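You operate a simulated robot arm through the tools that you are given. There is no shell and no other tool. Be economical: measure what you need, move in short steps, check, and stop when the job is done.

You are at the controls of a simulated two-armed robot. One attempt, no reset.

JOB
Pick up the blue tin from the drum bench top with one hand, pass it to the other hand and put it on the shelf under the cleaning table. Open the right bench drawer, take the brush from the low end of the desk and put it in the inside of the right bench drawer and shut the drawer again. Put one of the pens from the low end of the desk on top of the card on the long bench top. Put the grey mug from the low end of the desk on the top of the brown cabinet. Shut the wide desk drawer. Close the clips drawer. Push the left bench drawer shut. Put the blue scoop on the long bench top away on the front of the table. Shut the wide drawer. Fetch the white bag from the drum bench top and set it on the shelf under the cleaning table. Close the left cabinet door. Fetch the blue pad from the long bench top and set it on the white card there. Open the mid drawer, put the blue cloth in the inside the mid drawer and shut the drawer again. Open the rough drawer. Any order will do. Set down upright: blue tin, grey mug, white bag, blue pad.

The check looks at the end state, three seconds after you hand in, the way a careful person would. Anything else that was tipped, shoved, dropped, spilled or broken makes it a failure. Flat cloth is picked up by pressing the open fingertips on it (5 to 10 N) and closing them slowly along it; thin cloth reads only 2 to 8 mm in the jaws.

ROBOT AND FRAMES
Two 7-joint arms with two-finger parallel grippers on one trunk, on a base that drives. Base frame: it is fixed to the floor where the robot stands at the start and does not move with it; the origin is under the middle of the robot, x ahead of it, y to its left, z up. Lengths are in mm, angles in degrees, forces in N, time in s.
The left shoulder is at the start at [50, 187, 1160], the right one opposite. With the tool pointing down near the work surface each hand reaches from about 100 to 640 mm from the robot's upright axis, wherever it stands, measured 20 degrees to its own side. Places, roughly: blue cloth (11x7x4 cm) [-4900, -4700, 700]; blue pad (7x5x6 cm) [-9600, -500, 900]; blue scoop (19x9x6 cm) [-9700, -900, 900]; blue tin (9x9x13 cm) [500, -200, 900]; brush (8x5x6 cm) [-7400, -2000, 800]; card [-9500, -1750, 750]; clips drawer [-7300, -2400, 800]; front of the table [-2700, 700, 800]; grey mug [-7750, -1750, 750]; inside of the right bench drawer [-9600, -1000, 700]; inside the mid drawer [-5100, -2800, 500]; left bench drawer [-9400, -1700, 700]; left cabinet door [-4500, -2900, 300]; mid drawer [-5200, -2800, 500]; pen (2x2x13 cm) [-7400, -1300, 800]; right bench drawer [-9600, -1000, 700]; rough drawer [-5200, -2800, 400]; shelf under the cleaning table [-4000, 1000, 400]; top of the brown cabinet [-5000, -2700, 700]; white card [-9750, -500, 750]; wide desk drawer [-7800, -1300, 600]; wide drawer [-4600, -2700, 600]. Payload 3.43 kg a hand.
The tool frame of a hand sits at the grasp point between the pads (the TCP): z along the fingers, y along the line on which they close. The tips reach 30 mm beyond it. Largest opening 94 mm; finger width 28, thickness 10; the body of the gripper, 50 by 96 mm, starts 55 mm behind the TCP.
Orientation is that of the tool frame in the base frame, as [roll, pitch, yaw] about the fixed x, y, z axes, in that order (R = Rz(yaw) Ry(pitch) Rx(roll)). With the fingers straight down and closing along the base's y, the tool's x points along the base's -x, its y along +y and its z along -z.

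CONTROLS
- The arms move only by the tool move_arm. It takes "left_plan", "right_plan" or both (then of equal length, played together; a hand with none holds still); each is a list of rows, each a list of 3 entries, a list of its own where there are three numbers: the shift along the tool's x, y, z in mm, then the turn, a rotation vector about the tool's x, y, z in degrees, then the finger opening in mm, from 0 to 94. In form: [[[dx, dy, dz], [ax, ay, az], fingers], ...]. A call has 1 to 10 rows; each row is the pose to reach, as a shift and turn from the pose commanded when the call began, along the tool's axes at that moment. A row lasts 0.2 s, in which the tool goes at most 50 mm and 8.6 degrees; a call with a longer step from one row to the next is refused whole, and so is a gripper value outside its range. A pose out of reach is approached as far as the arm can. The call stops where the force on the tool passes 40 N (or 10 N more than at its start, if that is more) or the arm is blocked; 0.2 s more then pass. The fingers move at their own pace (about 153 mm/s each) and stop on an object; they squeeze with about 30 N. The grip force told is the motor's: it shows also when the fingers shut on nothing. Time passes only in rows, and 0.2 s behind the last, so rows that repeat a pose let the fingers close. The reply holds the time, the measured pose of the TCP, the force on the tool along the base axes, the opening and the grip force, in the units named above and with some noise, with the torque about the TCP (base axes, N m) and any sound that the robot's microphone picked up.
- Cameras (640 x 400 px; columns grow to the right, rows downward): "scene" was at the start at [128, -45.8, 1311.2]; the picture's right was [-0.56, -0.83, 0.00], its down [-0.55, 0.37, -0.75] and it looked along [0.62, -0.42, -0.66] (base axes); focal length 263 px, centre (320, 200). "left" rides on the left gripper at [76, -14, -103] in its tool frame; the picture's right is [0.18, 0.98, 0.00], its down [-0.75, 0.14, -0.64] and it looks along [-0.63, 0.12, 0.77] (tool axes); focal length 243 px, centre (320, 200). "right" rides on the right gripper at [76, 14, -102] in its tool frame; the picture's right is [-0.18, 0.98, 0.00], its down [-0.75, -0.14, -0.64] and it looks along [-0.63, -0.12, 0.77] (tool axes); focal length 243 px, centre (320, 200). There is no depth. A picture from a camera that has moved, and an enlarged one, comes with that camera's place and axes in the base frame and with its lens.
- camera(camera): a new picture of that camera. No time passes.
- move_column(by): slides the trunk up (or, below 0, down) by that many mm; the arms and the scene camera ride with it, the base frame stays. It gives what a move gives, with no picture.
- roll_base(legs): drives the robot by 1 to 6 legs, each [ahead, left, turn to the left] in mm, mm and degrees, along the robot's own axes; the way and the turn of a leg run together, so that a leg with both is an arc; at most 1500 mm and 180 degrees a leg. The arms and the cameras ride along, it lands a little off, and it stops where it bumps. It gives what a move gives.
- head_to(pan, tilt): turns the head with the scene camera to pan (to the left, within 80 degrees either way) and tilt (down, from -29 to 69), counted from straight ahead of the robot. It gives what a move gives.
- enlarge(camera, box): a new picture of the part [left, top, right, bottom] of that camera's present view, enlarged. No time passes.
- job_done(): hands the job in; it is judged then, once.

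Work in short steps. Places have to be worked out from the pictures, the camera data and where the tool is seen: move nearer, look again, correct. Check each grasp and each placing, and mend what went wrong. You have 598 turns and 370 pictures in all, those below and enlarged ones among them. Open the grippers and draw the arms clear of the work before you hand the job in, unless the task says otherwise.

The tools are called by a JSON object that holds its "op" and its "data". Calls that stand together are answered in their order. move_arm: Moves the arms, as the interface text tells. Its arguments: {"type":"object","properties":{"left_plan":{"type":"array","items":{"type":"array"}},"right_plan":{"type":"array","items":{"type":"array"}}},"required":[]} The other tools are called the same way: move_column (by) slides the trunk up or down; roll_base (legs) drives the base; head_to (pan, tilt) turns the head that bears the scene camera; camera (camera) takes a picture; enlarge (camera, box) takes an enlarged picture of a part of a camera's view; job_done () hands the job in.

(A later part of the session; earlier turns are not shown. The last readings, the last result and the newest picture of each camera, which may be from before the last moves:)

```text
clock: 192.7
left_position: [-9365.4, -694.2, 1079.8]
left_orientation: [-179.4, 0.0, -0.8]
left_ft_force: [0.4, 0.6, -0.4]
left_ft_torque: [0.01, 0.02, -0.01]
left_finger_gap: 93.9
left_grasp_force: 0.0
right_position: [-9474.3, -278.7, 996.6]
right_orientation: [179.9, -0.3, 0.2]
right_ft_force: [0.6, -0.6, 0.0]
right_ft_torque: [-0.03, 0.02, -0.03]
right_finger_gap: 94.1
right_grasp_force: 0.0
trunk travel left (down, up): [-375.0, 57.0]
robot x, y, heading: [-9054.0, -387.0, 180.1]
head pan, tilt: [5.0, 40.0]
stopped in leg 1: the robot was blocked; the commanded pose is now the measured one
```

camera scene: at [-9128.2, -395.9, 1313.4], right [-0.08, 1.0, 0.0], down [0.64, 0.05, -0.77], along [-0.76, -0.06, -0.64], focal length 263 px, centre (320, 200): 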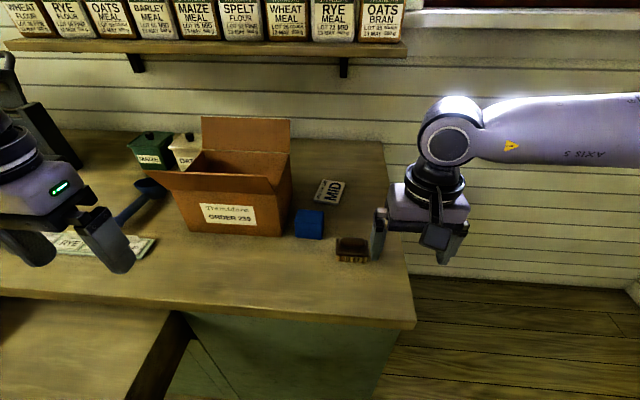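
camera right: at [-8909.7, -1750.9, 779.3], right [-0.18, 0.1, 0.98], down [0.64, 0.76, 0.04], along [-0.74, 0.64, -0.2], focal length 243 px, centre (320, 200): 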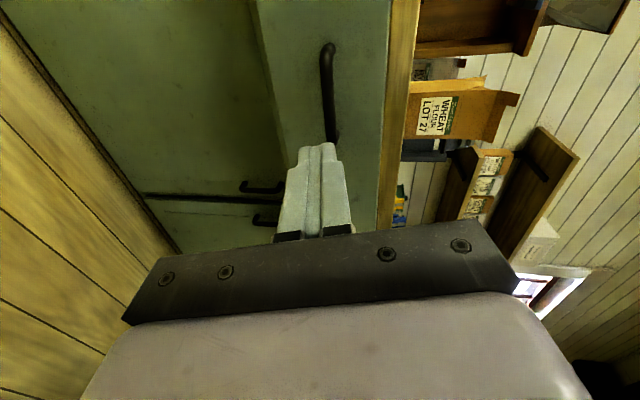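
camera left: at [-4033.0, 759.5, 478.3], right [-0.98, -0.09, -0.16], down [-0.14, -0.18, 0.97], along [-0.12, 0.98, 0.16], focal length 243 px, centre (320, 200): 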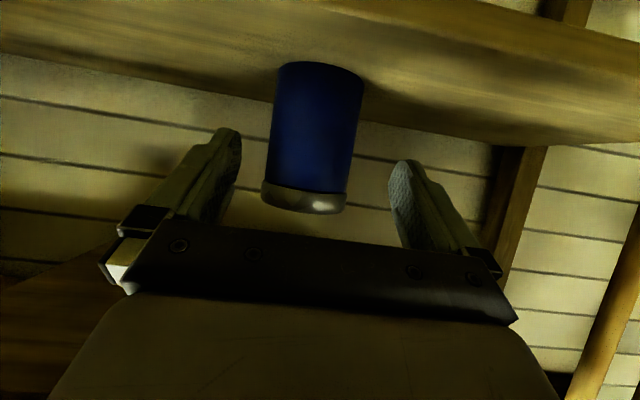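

The base stops about 325 mm from the bench. The left arm, straight ahead of its shoulder, reaches best, so I back off slightly and shift right 160 mm.

{"op": "roll_base", "data": {"legs": [[-15, 0, 0], [0, -160, 0]]}}

{"op": "head_to", "data": {"pan": 15, "tilt": 42}}

{"op": "camera", "data": {"camera": "scene"}}

```text
clock: 194.5
left_position: [-9349.7, -535.9, 1080.3]
left_orientation: [-179.4, -0.1, -0.8]
left_ft_force: [0.4, 0.3, 0.4]
left_ft_torque: [-0.05, -0.01, 0.03]
left_finger_gap: 94.0
left_grasp_force: 0.1
right_position: [-9459.4, -120.1, 995.7]
right_orientation: [179.9, -0.3, 0.3]
right_ft_force: [0.6, -0.8, -1.0]
right_ft_torque: [-0.01, 0.06, 0.01]
right_finger_gap: 93.9
right_grasp_force: 0.1
trunk travel left (down, up): [-375.0, 57.0]
robot x, y, heading: [-9041.4, -232.7, 180.0]
head pan, tilt: [5.0, 40.0]
```

```text
clock: 195.2
left_position: [-9349.9, -536.1, 1078.6]
left_orientation: [-179.4, 0.0, -0.7]
left_ft_force: [-0.2, -1.1, -0.5]
left_ft_torque: [-0.02, -0.01, -0.04]
left_finger_gap: 94.0
left_grasp_force: 0.0
right_position: [-9459.0, -120.9, 995.2]
right_orientation: [180.0, -0.4, 0.2]
right_ft_force: [0.4, 0.3, 0.3]
right_ft_torque: [-0.01, 0.03, 0.02]
right_finger_gap: 94.0
right_grasp_force: 0.1
trunk travel left (down, up): [-375.0, 57.0]
robot x, y, heading: [-9037.4, -232.4, 180.1]
head pan, tilt: [15.0, 42.0]
```

```text
287 pictures are left
camera scene: at [-9177.6, -252.0, 1310.4], right [-0.26, 0.97, 0.0], down [0.65, 0.17, -0.74], along [-0.72, -0.19, -0.67], focal length 263 px, centre (320, 200)
```

scene: 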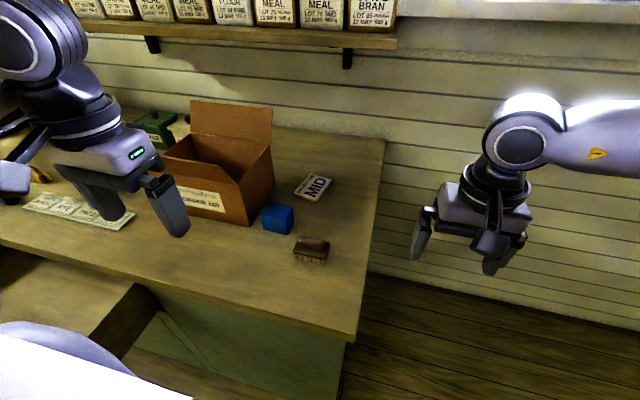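

I tilt the left hand 45 degrees and bring it to a point above and in front of the pad.

{"op": "move_arm", "data": {"left_plan": [[[-30, -13, 20], [0, -7.5, 0], 90], [[-60, -26, 40], [0, -15, 0], 90], [[-90, -40, 65], [0, -22.5, 0], 90], [[-120, -52, 90], [0, -30, 0], 90], [[-150, -65, 115], [0, -37.5, 0], 90], [[-180, -75, 139], [0, -45, 0], 90]]}}

{"op": "camera", "data": {"camera": "left"}}

{"op": "camera", "data": {"camera": "scene"}}

```text
clock: 196.6
left_position: [-9529.7, -457.2, 939.8]
left_orientation: [-179.1, 45.0, -0.3]
left_ft_force: [0.0, -0.8, 0.6]
left_ft_torque: [-0.01, 0.06, 0.01]
left_finger_gap: 89.8
left_grasp_force: 0.0
right_position: [-9458.3, -120.0, 995.4]
right_orientation: [179.9, -0.5, 0.4]
right_ft_force: [-0.1, 0.2, 0.6]
right_ft_torque: [-0.02, -0.01, 0.0]
right_finger_gap: 94.3
right_grasp_force: 0.1
trunk travel left (down, up): [-375.0, 57.0]
robot x, y, heading: [-9041.1, -234.2, 179.9]
head pan, tilt: [15.0, 42.0]
```

```text
286 pictures are left
camera left: at [-9404.0, -444.7, 959.8], right [0.11, -0.98, -0.14], down [-0.08, -0.15, 0.99], along [-0.99, -0.1, -0.1], focal length 243 px, centre (320, 200)
```

left: 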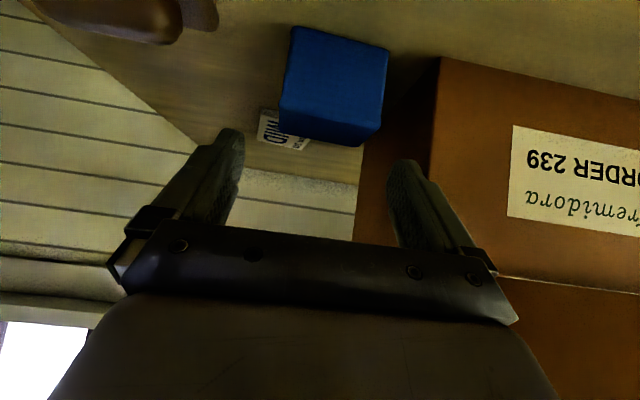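

```text
285 pictures are left
camera scene: at [-9177.9, -252.0, 1310.4], right [-0.26, 0.97, 0.0], down [0.65, 0.17, -0.74], along [-0.72, -0.19, -0.67], focal length 263 px, centre (320, 200)
```

scene: 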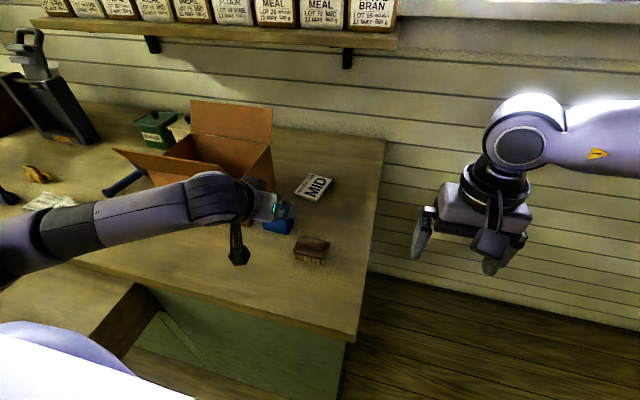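

Combining views, the bench top is nearer z≈822 and the pad's middle about [-9588, -459]. I advance along the fingers to straddle it.

{"op": "move_arm", "data": {"left_plan": [[[15, 2.5, 0], [0, 0, 0], 90], [[15, 2.5, 30], [0, 0, 0], 90], [[15, 2.5, 55], [0, 0, 0], 90], [[15, 2.5, 75], [0, 0, 0], 90]]}}

{"op": "camera", "data": {"camera": "left"}}

```text
clock: 197.6
left_position: [-9571.7, -458.4, 877.7]
left_orientation: [-179.1, 45.0, -0.3]
left_ft_force: [-1.4, 0.1, 0.2]
left_ft_torque: [-0.01, 0.01, 0.02]
left_finger_gap: 90.0
left_grasp_force: 0.2
right_position: [-9457.8, -120.8, 996.1]
right_orientation: [179.9, -0.4, 0.3]
right_ft_force: [0.3, 0.0, -0.2]
right_ft_torque: [0.01, 0.04, -0.03]
right_finger_gap: 94.0
right_grasp_force: 0.1
trunk travel left (down, up): [-375.0, 57.0]
robot x, y, heading: [-9039.1, -233.2, 179.9]
head pan, tilt: [15.0, 42.0]
```

```text
284 pictures are left
camera left: at [-9445.0, -446.2, 896.8], right [0.12, -0.98, -0.14], down [-0.08, -0.15, 0.99], along [-0.99, -0.1, -0.1], focal length 243 px, centre (320, 200)
```

left: 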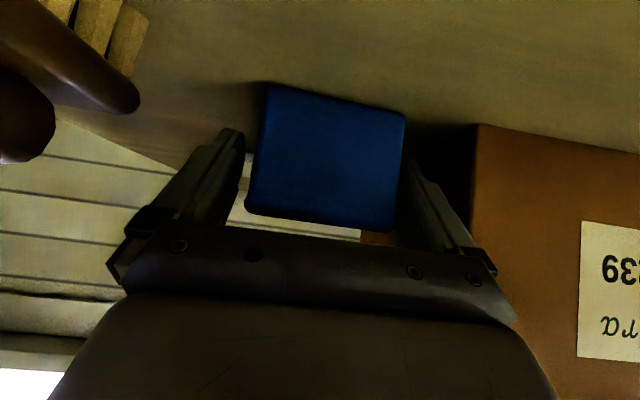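

The pad is squarely between the fingers. I advance 5 mm more, close and lift slightly.

{"op": "move_arm", "data": {"left_plan": [[[0, 0, 5], [0, 0, 0], 90], [[0, 0, 5], [0, 0, 0], 50], [[0, 0, 5], [0, 0, 0], 50], [[0, 0, 5], [0, 0, 0], 50], [[-14, 0, -9], [0, 0, 0], 50], [[-42, 0, -37], [0, 0, 0], 50]]}}

{"op": "camera", "data": {"camera": "left"}}

{"op": "enlarge", "data": {"camera": "scene", "box": [220, 150, 380, 280]}}

```text
clock: 199.0
left_position: [-9575.9, -458.8, 932.7]
left_orientation: [-179.1, 44.9, -0.3]
left_ft_force: [0.1, -0.8, -1.9]
left_ft_torque: [-0.01, 0.04, -0.04]
left_finger_gap: 70.4
left_grasp_force: 30.2
right_position: [-9458.3, -119.7, 996.2]
right_orientation: [179.9, -0.4, 0.4]
right_ft_force: [-0.4, -0.4, -0.3]
right_ft_torque: [0.02, 0.01, -0.01]
right_finger_gap: 94.0
right_grasp_force: 0.1
trunk travel left (down, up): [-375.0, 57.0]
robot x, y, heading: [-9036.6, -230.3, 180.0]
head pan, tilt: [15.0, 42.0]
```

```text
283 pictures are left
camera left: at [-9449.2, -446.5, 952.9], right [0.12, -0.98, -0.14], down [-0.08, -0.15, 0.99], along [-0.99, -0.1, -0.1], focal length 243 px, centre (320, 200)
```

left: 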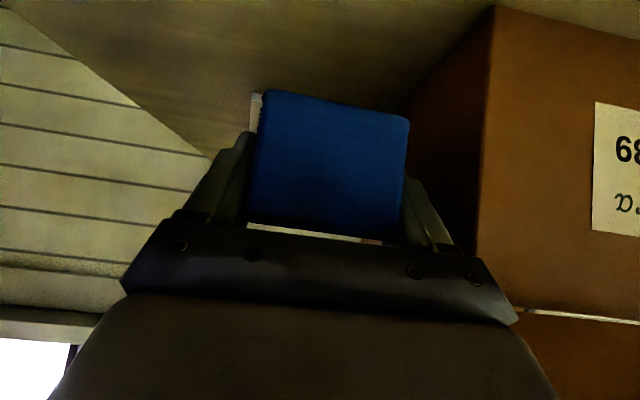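

```text
3.08 times, centred on (300, 215) of scene
camera zoom: at [-9177.5, -251.9, 1310.4], right [-0.26, 0.97, 0.0], down [0.65, 0.17, -0.74], along [-0.72, -0.19, -0.67], focal length 808 px, centre (382, 154)
```

zoom: 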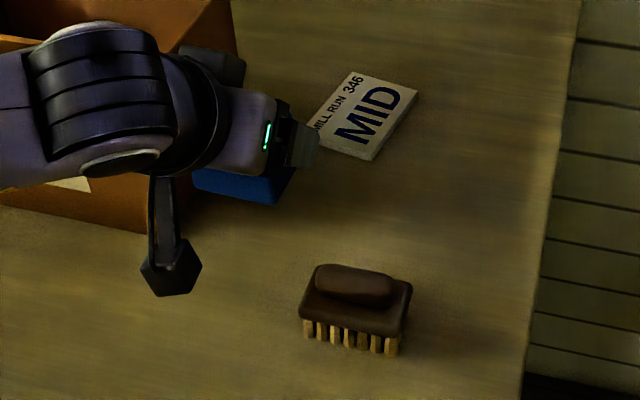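

The pad is gripped at 70.4 mm. The card is about 105 x 66 mm centred near [-9737, -417]. I carry the pad over it.

{"op": "move_arm", "data": {"left_plan": [[[-25, -10, 31], [0, 0, 0], 50], [[-51, -21, 61], [0, 0, 0], 50], [[-76, -32, 92], [0, 0, 0], 50], [[-101, -42, 122], [0, 0, 0], 50]]}}

{"op": "camera", "data": {"camera": "left"}}

{"op": "enlarge", "data": {"camera": "scene", "box": [240, 130, 400, 240]}}

```text
clock: 200.0
left_position: [-9732.9, -414.1, 918.8]
left_orientation: [-179.1, 45.0, -0.4]
left_ft_force: [0.0, -0.7, -0.1]
left_ft_torque: [0.01, -0.03, 0.02]
left_finger_gap: 69.9
left_grasp_force: 30.5
right_position: [-9458.1, -119.1, 995.5]
right_orientation: [179.7, -0.4, 0.3]
right_ft_force: [0.3, 0.0, 0.4]
right_ft_torque: [-0.01, -0.03, 0.0]
right_finger_gap: 94.1
right_grasp_force: 0.0
trunk travel left (down, up): [-375.0, 57.0]
robot x, y, heading: [-9035.3, -233.4, 179.7]
head pan, tilt: [15.0, 42.0]
```

```text
281 pictures are left
camera left: at [-9606.3, -400.6, 938.2], right [0.11, -0.98, -0.14], down [-0.08, -0.15, 0.99], along [-0.99, -0.1, -0.1], focal length 243 px, centre (320, 200)
```

left: 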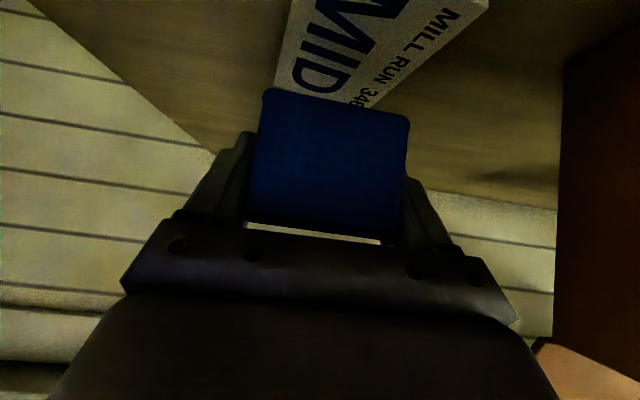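

```text
3.64 times, centred on (320, 185) of scene
camera zoom: at [-9178.0, -251.5, 1310.4], right [-0.26, 0.97, 0.0], down [0.65, 0.17, -0.74], along [-0.72, -0.19, -0.67], focal length 955 px, centre (320, 254)
```

zoom: 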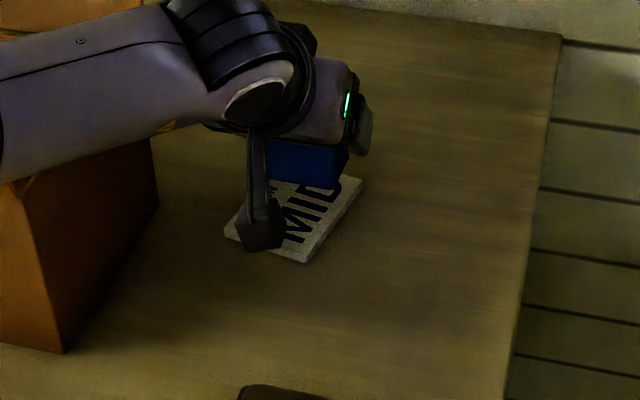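

The pad is over the card; a 6 mm shift centres it. I lower until contact.

{"op": "move_arm", "data": {"left_plan": [[[10, 6, 10], [0, 0, 0], 50], [[18, 6, 18], [0, 0, 0], 50], [[22, 6, 22], [0, 0, 0], 50], [[24.5, 6, 24.5], [0, 0, 0], 50]]}}

{"op": "camera", "data": {"camera": "left"}}

```text
clock: 201.0
left_position: [-9733.1, -419.6, 883.5]
left_orientation: [-179.0, 44.9, -0.3]
left_ft_force: [0.0, -0.2, 0.1]
left_ft_torque: [0.0, 0.02, -0.01]
left_finger_gap: 69.8
left_grasp_force: 30.1
right_position: [-9458.7, -121.1, 995.9]
right_orientation: [179.9, -0.4, 0.2]
right_ft_force: [-0.6, 0.1, 0.0]
right_ft_torque: [0.0, 0.01, 0.0]
right_finger_gap: 94.1
right_grasp_force: 0.0
trunk travel left (down, up): [-375.0, 57.0]
robot x, y, heading: [-9037.6, -233.3, 180.0]
head pan, tilt: [15.0, 42.0]
```

```text
279 pictures are left
camera left: at [-9606.3, -407.2, 902.8], right [0.12, -0.98, -0.14], down [-0.08, -0.15, 0.99], along [-0.99, -0.1, -0.1], focal length 243 px, centre (320, 200)
```

left: 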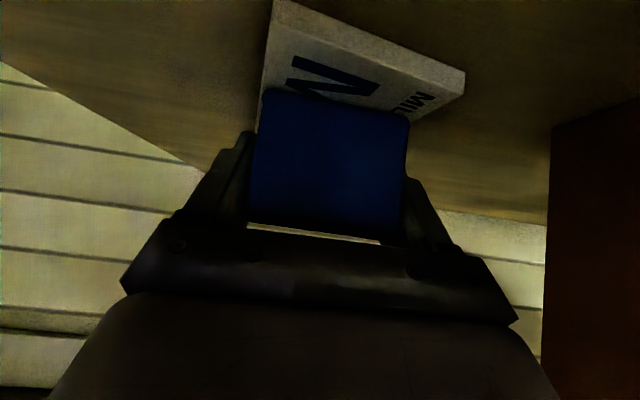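

Not touching yet; I lower further in small steps.

{"op": "move_arm", "data": {"left_plan": [[[1.5, 0, 1.5], [0, 0, 0], 50], [[3, 0, 3], [0, 0, 0], 50], [[4.5, 0, 4.5], [0, 0, 0], 50], [[4.5, 0, 4.5], [0, 0, 0], 50]]}}

```text
clock: 202.0
left_position: [-9733.0, -418.9, 884.1]
left_orientation: [-179.0, 45.4, -0.2]
left_ft_force: [-0.5, -1.8, 20.2]
left_ft_torque: [-0.23, -0.47, -0.05]
left_finger_gap: 69.8
left_grasp_force: 29.5
right_position: [-9457.3, -119.4, 996.8]
right_orientation: [179.8, -0.2, 0.3]
right_ft_force: [0.4, 0.1, 0.0]
right_ft_torque: [-0.01, 0.0, 0.05]
right_finger_gap: 94.1
right_grasp_force: 0.1
trunk travel left (down, up): [-375.0, 57.0]
robot x, y, heading: [-9041.2, -233.4, 180.1]
head pan, tilt: [15.0, 42.0]
```

Contact. I relieve the press, open and withdraw along the fingers.

{"op": "move_arm", "data": {"left_plan": [[[-4, 0, -4], [0, 0, 0], 50], [[-4, 0, -4], [0, 0, 0], 90], [[-4, 0, -4], [0, 0, 0], 90], [[-4, 0, -20], [0, 0, 0], 90], [[-4, 0, -50], [0, 0, 0], 90], [[-4, 0, -90], [0, 0, 0], 90], [[-4, 0, -130], [0, 0, 0], 90]]}}

{"op": "camera", "data": {"camera": "left"}}

{"op": "enlarge", "data": {"camera": "scene", "box": [240, 130, 400, 240]}}

```text
clock: 203.6
left_position: [-9641.9, -422.9, 973.7]
left_orientation: [-179.1, 44.9, -0.2]
left_ft_force: [0.2, -0.2, 0.3]
left_ft_torque: [0.05, -0.02, 0.0]
left_finger_gap: 89.9
left_grasp_force: 0.1
right_position: [-9460.0, -120.4, 996.5]
right_orientation: [179.9, -0.3, 0.3]
right_ft_force: [-0.1, -0.2, 0.5]
right_ft_torque: [0.0, -0.03, -0.03]
right_finger_gap: 94.2
right_grasp_force: 0.1
trunk travel left (down, up): [-375.0, 57.0]
robot x, y, heading: [-9040.9, -231.5, 179.8]
head pan, tilt: [15.0, 42.0]
```

```text
278 pictures are left
camera left: at [-9515.8, -408.8, 992.7], right [0.12, -0.98, -0.14], down [-0.08, -0.15, 0.99], along [-0.99, -0.1, -0.1], focal length 243 px, centre (320, 200)
```

left: 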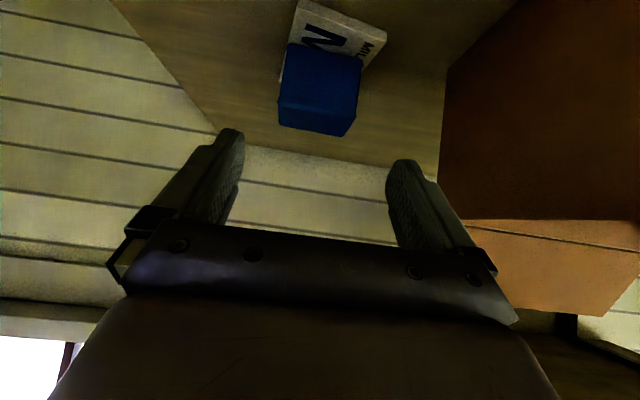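

```text
3.64 times, centred on (320, 185) of scene
camera zoom: at [-9177.2, -252.1, 1310.4], right [-0.26, 0.97, 0.0], down [0.65, 0.17, -0.74], along [-0.72, -0.19, -0.67], focal length 955 px, centre (320, 254)
```

zoom: 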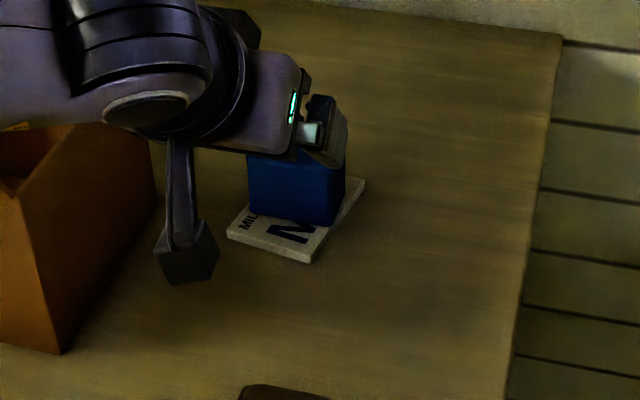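

The pad sits centred on the card. I fold the left arm back and drive to the desk's side.

{"op": "move_arm", "data": {"left_plan": [[[17, 9, -38], [0, 6.4, 0], 94], [[33, 17, -76], [0, 12.8, 0], 94], [[50, 26, -114], [0, 19.2, 0], 94], [[66, 34, -152], [0, 25.6, 0], 94], [[83, 43, -190], [0, 32, 0], 94], [[100, 52, -228], [0, 38.4, 0], 94], [[116, 60, -266], [0, 45, 0], 94]]}}

{"op": "roll_base", "data": {"legs": [[-700, 0, 0], [-700, 0, 0], [0, 0, 90]]}}

{"op": "head_to", "data": {"pan": 0, "tilt": 25}}

{"op": "camera", "data": {"camera": "scene"}}

```text
clock: 205.2
left_position: [-9372.8, -489.0, 1079.7]
left_orientation: [-179.4, -0.1, -0.8]
left_ft_force: [-0.7, -0.8, 1.0]
left_ft_torque: [-0.02, -0.01, 0.01]
left_finger_gap: 94.1
left_grasp_force: 0.0
right_position: [-9457.7, -119.8, 995.6]
right_orientation: [180.0, -0.4, 0.3]
right_ft_force: [1.3, 0.7, -0.4]
right_ft_torque: [-0.01, 0.02, 0.02]
right_finger_gap: 94.2
right_grasp_force: 0.2
trunk travel left (down, up): [-375.0, 57.0]
robot x, y, heading: [-9038.0, -229.3, 179.9]
head pan, tilt: [15.0, 42.0]
```

```text
clock: 216.3
left_position: [-7382.8, -564.2, 1077.3]
left_orientation: [-179.3, -0.1, 89.1]
left_ft_force: [0.7, -0.1, 0.1]
left_ft_torque: [0.0, -0.02, -0.01]
left_finger_gap: 93.8
left_grasp_force: 0.0
right_position: [-7749.5, -647.7, 996.2]
right_orientation: [179.9, -0.3, 90.2]
right_ft_force: [-0.6, -0.2, 0.7]
right_ft_torque: [0.0, 0.01, -0.01]
right_finger_gap: 94.2
right_grasp_force: 0.1
trunk travel left (down, up): [-375.0, 57.0]
robot x, y, heading: [-7638.5, -228.7, -90.1]
head pan, tilt: [15.0, 42.0]
```

```text
clock: 217.1
left_position: [-7381.5, -564.8, 1078.1]
left_orientation: [-179.4, 0.1, 89.1]
left_ft_force: [0.4, 0.1, 0.0]
left_ft_torque: [0.0, 0.02, 0.01]
left_finger_gap: 93.8
left_grasp_force: 0.0
right_position: [-7750.3, -648.2, 996.1]
right_orientation: [179.9, -0.4, 90.1]
right_ft_force: [1.0, 0.3, -0.2]
right_ft_torque: [-0.03, 0.03, 0.0]
right_finger_gap: 93.5
right_grasp_force: 0.1
trunk travel left (down, up): [-375.0, 57.0]
robot x, y, heading: [-7638.8, -229.9, -89.9]
head pan, tilt: [0.0, 25.0]
```

```text
276 pictures are left
camera scene: at [-7639.4, -377.4, 1336.6], right [-1.0, 0.0, 0.0], down [0.0, 0.42, -0.91], along [0.0, -0.91, -0.42], focal length 263 px, centre (320, 200)
```

scene: 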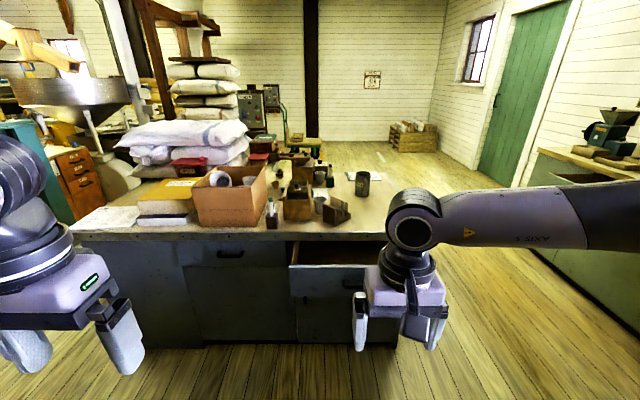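

I zoom in on the desk's low end and its open drawer.

{"op": "enlarge", "data": {"camera": "scene", "box": [180, 130, 400, 270]}}

```text
2.86 times, centred on (290, 200) of scene
camera zoom: at [-7639.4, -377.4, 1336.6], right [-1.0, 0.0, 0.0], down [0.0, 0.42, -0.91], along [0.0, -0.91, -0.42], focal length 750 px, centre (406, 200)
```

zoom: 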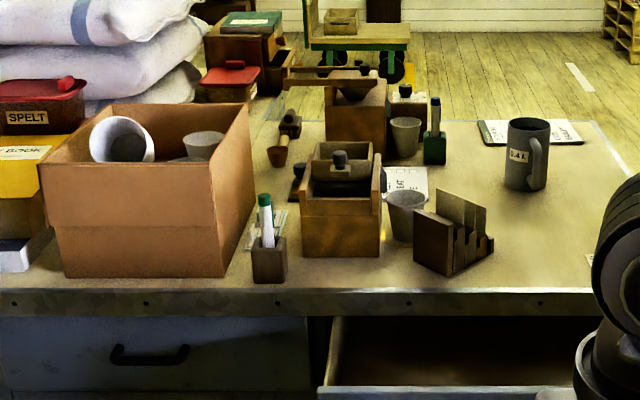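

The grey mug, pen holders and organizers are on this end. First the wide desk drawer: I turn the right hand forward, close the fist and lower the trunk.

{"op": "move_arm", "data": {"right_plan": [[[-7, 2, 0], [0, -8, 0], 94], [[-14, 4, 0], [0, -16, 0], 80], [[-21, 6, 0], [0, -24, 0], 60], [[-28, 8, 0], [0, -32, 0], 40], [[-35, 10, 0], [0, -40, 0], 20], [[-42, 12, 0], [0, -48, 0], 0], [[-49, 14, 0], [0, -56, 0], 0], [[-56, 16, 0], [0, -64, 0], 0], [[-63, 18, 0], [0, -72, 0], 0], [[-70, 20, 0], [0, -80, 0], 0]]}}

{"op": "move_column", "data": {"by": -290}}

{"op": "camera", "data": {"camera": "scene"}}

{"op": "camera", "data": {"camera": "right"}}

```text
clock: 219.3
left_position: [-7383.3, -564.6, 1077.7]
left_orientation: [-179.4, -0.1, 89.1]
left_ft_force: [0.1, -0.1, 0.3]
left_ft_torque: [0.04, 0.02, -0.02]
left_finger_gap: 94.1
left_grasp_force: 0.1
right_position: [-7728.9, -717.6, 994.7]
right_orientation: [179.7, 79.9, 90.1]
right_ft_force: [0.2, -0.1, -1.7]
right_ft_torque: [-0.04, 0.01, 0.04]
right_finger_gap: 0.0
right_grasp_force: 30.5
trunk travel left (down, up): [-375.0, 57.0]
robot x, y, heading: [-7637.7, -228.0, -90.0]
head pan, tilt: [0.0, 25.0]
```

```text
clock: 222.2
left_position: [-7382.6, -564.9, 788.2]
left_orientation: [-179.4, -0.1, 89.1]
left_ft_force: [-0.7, -0.5, -0.7]
left_ft_torque: [-0.01, -0.01, -0.02]
left_finger_gap: 93.8
left_grasp_force: 0.1
right_position: [-7731.0, -717.8, 704.6]
right_orientation: [179.5, 79.6, 89.8]
right_ft_force: [0.4, -0.2, 0.0]
right_ft_torque: [-0.02, 0.0, -0.01]
right_finger_gap: 0.2
right_grasp_force: 30.2
trunk travel left (down, up): [-85.0, 347.0]
robot x, y, heading: [-7639.8, -226.5, -90.1]
head pan, tilt: [0.0, 25.0]
```

```text
274 pictures are left
camera scene: at [-7639.5, -377.4, 1046.7], right [-1.0, 0.0, 0.0], down [0.0, 0.42, -0.91], along [0.0, -0.91, -0.42], focal length 263 px, centre (320, 200)
```

scene: 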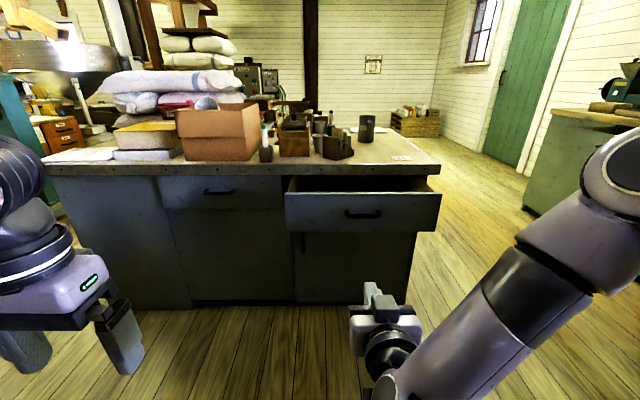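

```text
273 pictures are left
camera right: at [-7716.9, -603.9, 648.5], right [0.98, -0.03, 0.18], down [-0.14, 0.5, 0.86], along [-0.12, -0.87, 0.48], focal length 243 px, centre (320, 200)
```

right: 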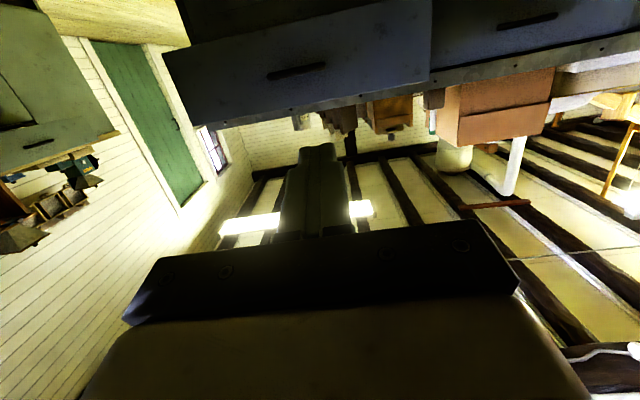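

The desk top is at z≈753 with its edge at y≈-1327; the open drawer's face is near y -1130, its centre at x -7775. I lower the fist 12 mm, shift and push by rolling ahead.

{"op": "move_arm", "data": {"right_plan": [[[12, 0, 2], [0, 0, 0], 0]]}}

{"op": "roll_base", "data": {"legs": [[0, -45, 0], [540, 0, 0]]}}

{"op": "camera", "data": {"camera": "scene"}}

```text
clock: 222.6
left_position: [-7382.4, -564.1, 787.5]
left_orientation: [-179.5, 0.0, 89.1]
left_ft_force: [-0.2, 0.8, 0.4]
left_ft_torque: [0.03, 0.02, 0.0]
left_finger_gap: 93.8
left_grasp_force: 0.0
right_position: [-7729.3, -716.8, 693.9]
right_orientation: [179.5, 79.7, 89.7]
right_ft_force: [0.2, -0.3, -0.2]
right_ft_torque: [0.0, -0.01, 0.01]
right_finger_gap: 0.0
right_grasp_force: 30.1
trunk travel left (down, up): [-85.0, 347.0]
robot x, y, heading: [-7637.4, -231.8, -89.9]
head pan, tilt: [0.0, 25.0]
```

```text
clock: 226.2
left_position: [-7424.4, -1098.5, 787.4]
left_orientation: [-179.5, 0.0, 89.4]
left_ft_force: [-0.1, -0.7, -0.1]
left_ft_torque: [0.03, -0.03, -0.02]
left_finger_gap: 94.0
left_grasp_force: 0.1
right_position: [-7770.4, -1253.6, 692.4]
right_orientation: [179.4, 79.6, 90.1]
right_ft_force: [-0.2, 0.9, 0.2]
right_ft_torque: [-0.03, 0.0, 0.0]
right_finger_gap: 0.0
right_grasp_force: 29.6
trunk travel left (down, up): [-85.0, 347.0]
robot x, y, heading: [-7685.0, -762.3, -89.7]
head pan, tilt: [0.0, 25.0]
```

```text
272 pictures are left
camera scene: at [-7683.2, -913.5, 1046.7], right [-1.0, 0.0, 0.0], down [0.0, 0.42, -0.91], along [0.0, -0.91, -0.42], focal length 263 px, centre (320, 200)
```

scene: 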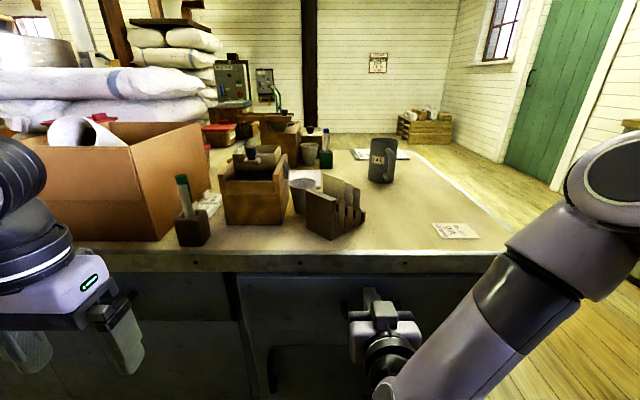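

Nearly in. I push on with the arm until it resists.

{"op": "move_arm", "data": {"right_plan": [[[0, 0, 10], [0, 0, 0], 0], [[0, 0, 20], [0, 0, 0], 0], [[0, 0, 30], [0, 0, 0], 0], [[0, 0, 40], [0, 0, 0], 0], [[0, 0, 50], [0, 0, 0], 0], [[0, 0, 60], [0, 0, 0], 0], [[0, 0, 70], [0, 0, 0], 0]]}}

{"op": "enlarge", "data": {"camera": "scene", "box": [180, 230, 460, 400]}}

```text
clock: 227.1
left_position: [-7425.7, -1098.0, 788.7]
left_orientation: [-179.4, 0.1, 89.4]
left_ft_force: [0.0, -0.5, 0.1]
left_ft_torque: [-0.01, 0.02, 0.03]
left_finger_gap: 94.1
left_grasp_force: 0.2
right_position: [-7769.7, -1280.1, 688.1]
right_orientation: [179.4, 79.6, 90.0]
right_ft_force: [-2.9, 17.6, 7.1]
right_ft_torque: [-0.38, 0.03, -0.16]
right_finger_gap: 0.0
right_grasp_force: 29.6
trunk travel left (down, up): [-85.0, 347.0]
robot x, y, heading: [-7686.0, -765.0, -89.9]
head pan, tilt: [0.0, 25.0]
stopped in row 4 (right hand): the force on the tool passed its limit (the readings are from after the stop); the commanded pose is now the measured one
```

```text
2.29 times, centred on (320, 315) of scene
camera zoom: at [-7683.6, -911.3, 1047.1], right [-1.0, 0.0, 0.0], down [0.0, 0.42, -0.91], along [0.0, -0.91, -0.42], focal length 600 px, centre (320, -63)
```

zoom: 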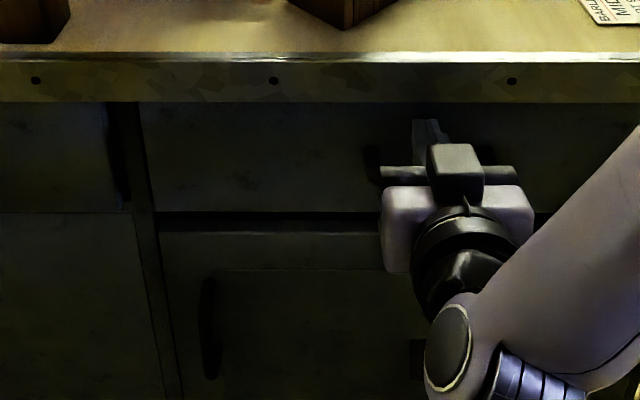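

The wide desk drawer is shut. I draw the right hand back, raise the trunk, and will take the pen from the little brown holder at about [-7438, -1355] (pen top z≈890) with the left hand.

{"op": "move_arm", "data": {"right_plan": [[[0, 0, -40], [0, 0, 0], 20], [[0, 0, -80], [0, 0, 0], 60]]}}

{"op": "move_column", "data": {"by": 220}}

{"op": "move_arm", "data": {"left_plan": [[[-10, 0, 0], [0, -8.5, 0], 60], [[-20, 0, 0], [0, -17, 0], 60], [[-30, 0, 0], [0, -25.5, 0], 60], [[-40, 0, 0], [0, -34, 0], 60], [[-50, 0, 0], [0, -42.5, 0], 60], [[-60, 0, 0], [0, -51, 0], 60], [[-70, 0, 0], [0, -59.5, 0], 60], [[-80, 0, 0], [0, -68, 0], 60], [[-90, 0, 0], [0, -76.5, 0], 60], [[-100, 0, 0], [0, -83, 0], 60]]}}

{"op": "head_to", "data": {"pan": 15, "tilt": 35}}

{"op": "camera", "data": {"camera": "scene"}}

{"op": "camera", "data": {"camera": "left"}}

```text
clock: 227.7
left_position: [-7424.5, -1100.3, 788.2]
left_orientation: [-179.5, 0.0, 89.4]
left_ft_force: [0.1, 0.2, -0.2]
left_ft_torque: [0.0, 0.0, -0.01]
left_finger_gap: 94.2
left_grasp_force: 0.1
right_position: [-7771.2, -1203.2, 701.4]
right_orientation: [179.7, 79.4, 90.2]
right_ft_force: [-0.9, -0.4, 0.5]
right_ft_torque: [0.0, -0.02, 0.02]
right_finger_gap: 59.9
right_grasp_force: 0.0
trunk travel left (down, up): [-85.0, 347.0]
robot x, y, heading: [-7683.7, -762.0, -89.9]
head pan, tilt: [0.0, 25.0]
```

```text
clock: 230.0
left_position: [-7425.0, -1098.4, 1007.7]
left_orientation: [-179.3, 0.0, 89.4]
left_ft_force: [0.2, 0.3, 0.2]
left_ft_torque: [0.02, 0.04, -0.01]
left_finger_gap: 93.9
left_grasp_force: 0.1
right_position: [-7771.1, -1202.4, 921.6]
right_orientation: [179.5, 79.5, 90.2]
right_ft_force: [0.3, -0.4, 0.1]
right_ft_torque: [-0.03, 0.02, -0.01]
right_finger_gap: 60.2
right_grasp_force: 0.0
trunk travel left (down, up): [-305.0, 127.0]
robot x, y, heading: [-7680.8, -762.1, -90.0]
head pan, tilt: [0.0, 25.0]
```

```text
clock: 232.2
left_position: [-7423.2, -1211.2, 1009.0]
left_orientation: [-178.0, 70.5, 91.2]
left_ft_force: [-0.4, -0.1, -0.2]
left_ft_torque: [0.02, 0.01, -0.02]
left_finger_gap: 60.1
left_grasp_force: 0.1
left hand out of reach, approached as far as the arm can: row 5, 6, 7, 8, 9, 10
right_position: [-7770.5, -1202.8, 921.1]
right_orientation: [179.5, 79.3, 90.0]
right_ft_force: [0.1, 0.0, 0.1]
right_ft_torque: [-0.01, 0.0, 0.04]
right_finger_gap: 60.1
right_grasp_force: 0.0
trunk travel left (down, up): [-305.0, 127.0]
robot x, y, heading: [-7682.7, -762.9, -89.7]
head pan, tilt: [0.0, 25.0]
```

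```text
clock: 233.0
left_position: [-7425.5, -1209.1, 1009.1]
left_orientation: [-178.2, 70.6, 91.3]
left_ft_force: [0.1, 0.0, 0.5]
left_ft_torque: [0.0, -0.01, 0.01]
left_finger_gap: 59.7
left_grasp_force: 0.0
right_position: [-7769.8, -1203.8, 921.3]
right_orientation: [179.6, 79.3, 90.1]
right_ft_force: [0.7, 0.4, -0.8]
right_ft_torque: [0.01, -0.01, 0.0]
right_finger_gap: 60.0
right_grasp_force: 0.0
trunk travel left (down, up): [-305.0, 127.0]
robot x, y, heading: [-7684.2, -761.4, -89.6]
head pan, tilt: [15.0, 35.0]
```

```text
270 pictures are left
camera scene: at [-7660.7, -906.0, 1251.0], right [-0.97, -0.26, 0.0], down [-0.15, 0.55, -0.82], along [0.21, -0.79, -0.57], focal length 263 px, centre (320, 200)
```

scene: 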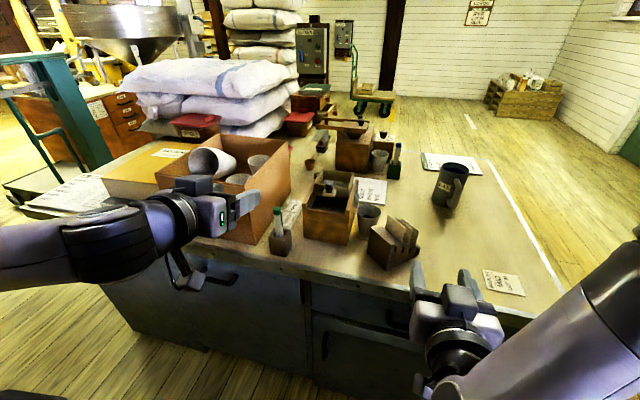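

```text
269 pictures are left
camera left: at [-7438.2, -1088.0, 972.5], right [0.98, 0.05, -0.18], down [0.16, 0.35, 0.92], along [0.11, -0.93, 0.34], focal length 243 px, centre (320, 200)
```

left: 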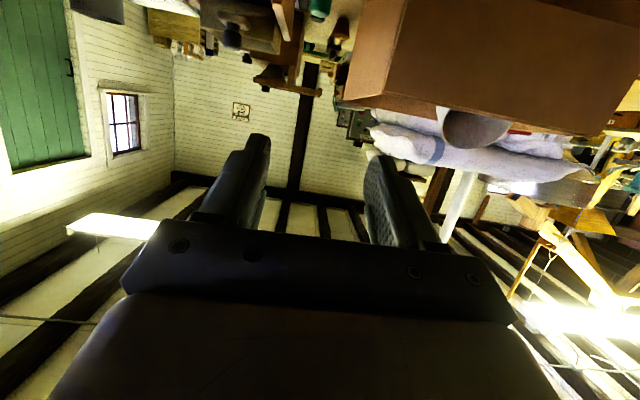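

The pen top is confirmed at about [-7440, -1351, 890]. I lower the left hand to its height, staying back from it.

{"op": "move_arm", "data": {"left_plan": [[[31, -4, 19], [0, -2.5, 0], 60], [[62, -8, 38], [0, -5, 0], 60], [[93, -12, 57], [0, -7.5, 0], 60], [[123, -15, 75], [0, -10, 0], 60]]}}

{"op": "camera", "data": {"camera": "left"}}

{"op": "enlarge", "data": {"camera": "scene", "box": [180, 160, 380, 285]}}

```text
clock: 234.0
left_position: [-7425.6, -1211.0, 1009.7]
left_orientation: [-178.1, 70.5, 91.2]
left_ft_force: [-0.7, 0.2, -0.6]
left_ft_torque: [-0.05, -0.02, 0.01]
left_finger_gap: 59.7
left_grasp_force: 0.0
left hand out of reach, approached as far as the arm can: row 1, 2, 3, 4
right_position: [-7770.7, -1203.3, 921.3]
right_orientation: [179.5, 79.3, 90.2]
right_ft_force: [0.2, -0.6, -0.7]
right_ft_torque: [0.0, 0.01, 0.01]
right_finger_gap: 60.0
right_grasp_force: 0.1
trunk travel left (down, up): [-305.0, 127.0]
robot x, y, heading: [-7684.1, -765.4, -89.5]
head pan, tilt: [15.0, 35.0]
```

```text
268 pictures are left
camera left: at [-7438.2, -1088.0, 972.4], right [0.98, 0.05, -0.18], down [0.16, 0.35, 0.92], along [0.11, -0.93, 0.34], focal length 243 px, centre (320, 200)
```

left: 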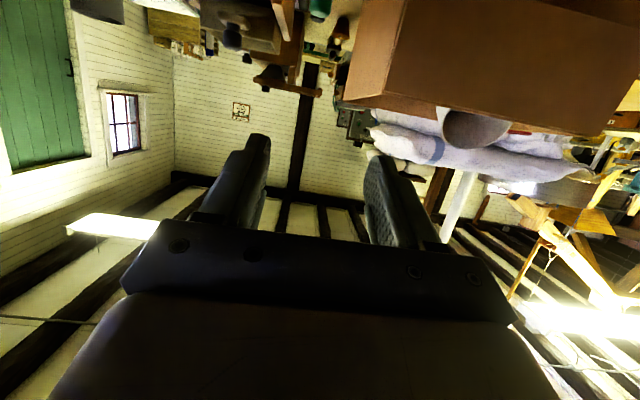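

```text
3.20 times, centred on (280, 222) of scene
camera zoom: at [-7660.6, -906.0, 1250.9], right [-0.97, -0.26, 0.0], down [-0.15, 0.55, -0.82], along [0.21, -0.79, -0.57], focal length 840 px, centre (448, 128)
```

zoom: 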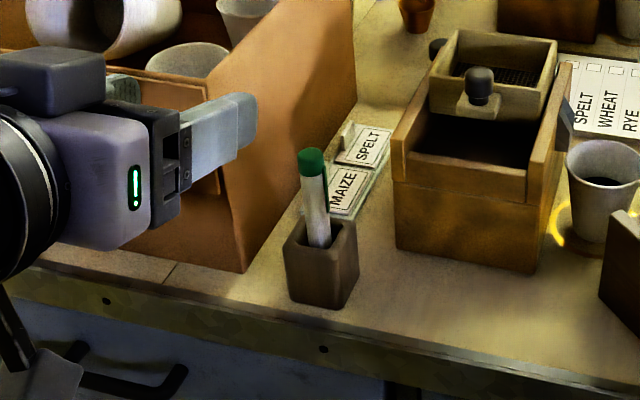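

The left arm is at a joint limit there, so I use the right hand, which already points forward: I shift the base 331 mm left to line it up with the pen.

{"op": "roll_base", "data": {"legs": [[0, 331, 0]]}}

{"op": "move_arm", "data": {"right_plan": [[[20, 0, 0], [0, 0, 0], 60], [[40, 0, 0], [0, 0, 0], 60], [[58, 0, 0], [0, 0, 0], 60]]}}

{"op": "camera", "data": {"camera": "right"}}

{"op": "camera", "data": {"camera": "scene"}}

```text
clock: 236.2
left_position: [-7091.6, -1207.6, 1009.9]
left_orientation: [-178.0, 70.5, 91.4]
left_ft_force: [0.2, 1.0, 0.7]
left_ft_torque: [0.02, 0.03, -0.03]
left_finger_gap: 60.2
left_grasp_force: 0.1
right_position: [-7438.2, -1202.1, 920.5]
right_orientation: [179.5, 79.4, 90.5]
right_ft_force: [0.0, 0.3, 0.9]
right_ft_torque: [-0.02, -0.01, 0.0]
right_finger_gap: 60.0
right_grasp_force: 0.1
trunk travel left (down, up): [-305.0, 127.0]
robot x, y, heading: [-7346.9, -762.5, -89.6]
head pan, tilt: [15.0, 35.0]
```

```text
clock: 237.0
left_position: [-7092.6, -1208.3, 1008.3]
left_orientation: [-178.1, 70.5, 91.4]
left_ft_force: [-0.3, -0.3, -0.9]
left_ft_torque: [0.0, 0.0, -0.05]
left_finger_gap: 59.7
left_grasp_force: 0.0
right_position: [-7439.4, -1191.8, 863.1]
right_orientation: [179.7, 79.4, 90.5]
right_ft_force: [-0.5, 0.0, 0.3]
right_ft_torque: [0.01, 0.03, -0.03]
right_finger_gap: 60.0
right_grasp_force: 0.1
trunk travel left (down, up): [-305.0, 127.0]
robot x, y, heading: [-7353.7, -757.0, -89.5]
head pan, tilt: [15.0, 35.0]
```

```text
266 pictures are left
camera right: at [-7427.0, -1077.2, 807.5], right [0.98, -0.02, 0.18], down [-0.15, 0.49, 0.86], along [-0.11, -0.87, 0.48], focal length 243 px, centre (320, 200)
```

right: 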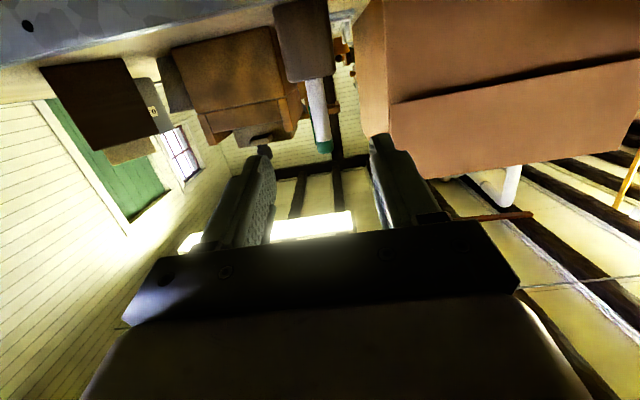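

```text
265 pictures are left
camera scene: at [-7329.4, -904.4, 1250.9], right [-0.96, -0.27, 0.0], down [-0.15, 0.55, -0.82], along [0.22, -0.79, -0.57], focal length 263 px, centre (320, 200)
```

scene: 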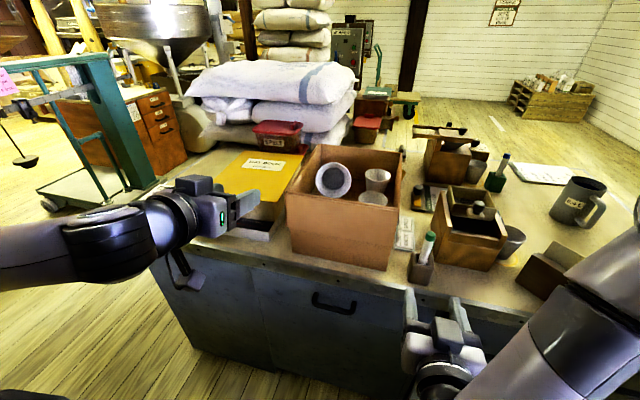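

The pen is nearly centred between the fingers (5 mm to the right). I shift and advance to it.

{"op": "move_arm", "data": {"right_plan": [[[-8, -5, 42], [0, 0, 0], 60], [[-16, -5, 84], [0, 0, 0], 60], [[-22, -5, 115], [0, 0, 0], 60], [[-27, -5, 146], [0, 0, 0], 60]]}}

{"op": "camera", "data": {"camera": "right"}}

{"op": "enlarge", "data": {"camera": "scene", "box": [360, 200, 520, 325]}}

```text
clock: 238.0
left_position: [-7091.9, -1208.2, 1009.5]
left_orientation: [-178.1, 70.4, 91.4]
left_ft_force: [0.1, 0.4, -0.2]
left_ft_torque: [0.0, 0.03, 0.03]
left_finger_gap: 59.7
left_grasp_force: 0.1
right_position: [-7421.4, -1338.8, 877.0]
right_orientation: [-179.9, 79.0, 90.5]
right_ft_force: [0.8, -0.3, -0.7]
right_ft_torque: [0.03, -0.01, 0.0]
right_finger_gap: 60.1
right_grasp_force: 0.0
right hand out of reach, approached as far as the arm can: row 1, 2, 3, 4
trunk travel left (down, up): [-305.0, 127.0]
robot x, y, heading: [-7353.6, -765.5, -89.5]
head pan, tilt: [15.0, 35.0]
```

```text
264 pictures are left
camera right: at [-7408.5, -1223.4, 821.4], right [0.98, -0.03, 0.18], down [-0.14, 0.49, 0.86], along [-0.11, -0.87, 0.47], focal length 243 px, centre (320, 200)
```

right: 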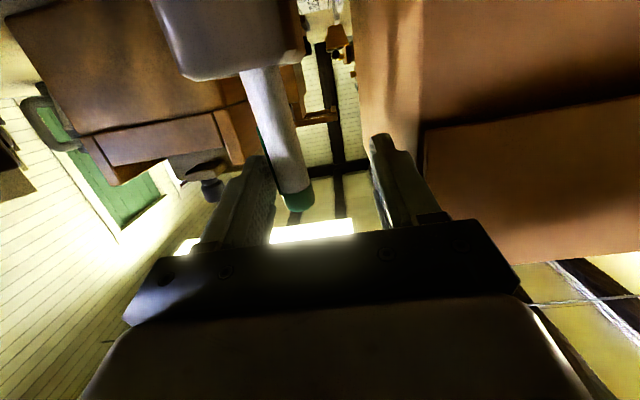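

```text
3.20 times, centred on (440, 262) of scene
camera zoom: at [-7329.3, -904.4, 1250.9], right [-0.96, -0.27, 0.0], down [-0.15, 0.55, -0.82], along [0.22, -0.79, -0.57], focal length 840 px, centre (-64, 0)
```

zoom: 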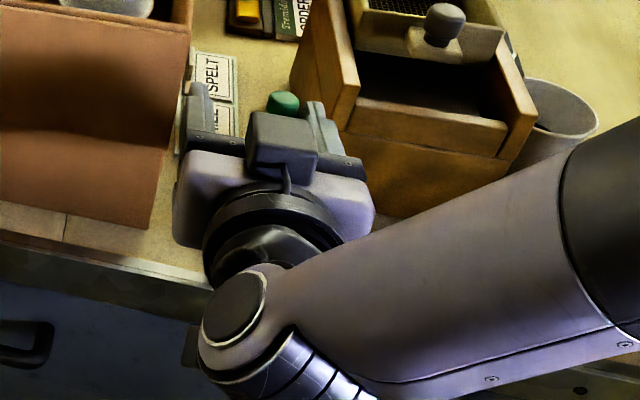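

The hand drifted 17 mm left and up; the pen is still inside the fingers. I correct with the base and trunk rather than the arm.

{"op": "roll_base", "data": {"legs": [[0, -17, 0]]}}

{"op": "move_column", "data": {"by": -15}}

{"op": "camera", "data": {"camera": "right"}}

```text
clock: 238.8
left_position: [-7109.4, -1207.7, 1008.9]
left_orientation: [-178.0, 70.5, 91.3]
left_ft_force: [1.0, 0.2, -0.3]
left_ft_torque: [-0.01, -0.04, 0.02]
left_finger_gap: 60.1
left_grasp_force: 0.0
right_position: [-7438.6, -1336.7, 876.8]
right_orientation: [180.0, 79.0, 90.3]
right_ft_force: [-0.2, -0.2, -0.3]
right_ft_torque: [-0.01, 0.0, 0.01]
right_finger_gap: 60.2
right_grasp_force: 0.1
trunk travel left (down, up): [-305.0, 127.0]
robot x, y, heading: [-7368.1, -762.5, -89.4]
head pan, tilt: [15.0, 35.0]
```

```text
clock: 239.4
left_position: [-7107.1, -1209.1, 994.4]
left_orientation: [-178.1, 70.4, 91.4]
left_ft_force: [0.3, 0.0, 0.9]
left_ft_torque: [0.02, 0.0, 0.03]
left_finger_gap: 60.0
left_grasp_force: 0.0
right_position: [-7437.8, -1337.3, 862.9]
right_orientation: [-179.9, 79.0, 90.4]
right_ft_force: [-0.1, 0.2, 0.4]
right_ft_torque: [-0.02, -0.03, 0.01]
right_finger_gap: 60.0
right_grasp_force: 0.1
trunk travel left (down, up): [-290.0, 142.0]
robot x, y, heading: [-7368.8, -757.1, -89.3]
head pan, tilt: [15.0, 35.0]
```

```text
262 pictures are left
camera right: at [-7425.3, -1222.9, 806.4], right [0.98, -0.03, 0.18], down [-0.14, 0.49, 0.86], along [-0.11, -0.87, 0.47], focal length 243 px, centre (320, 200)
```

right: 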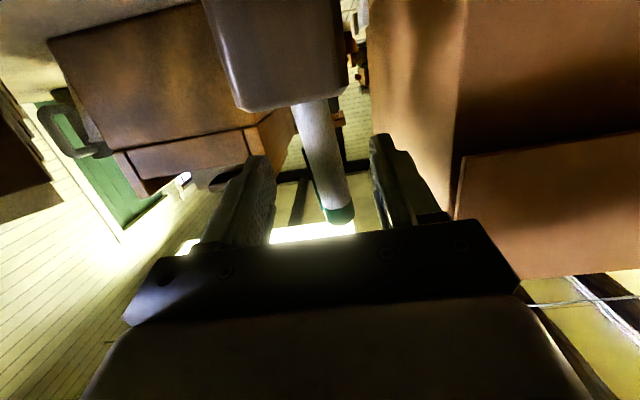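

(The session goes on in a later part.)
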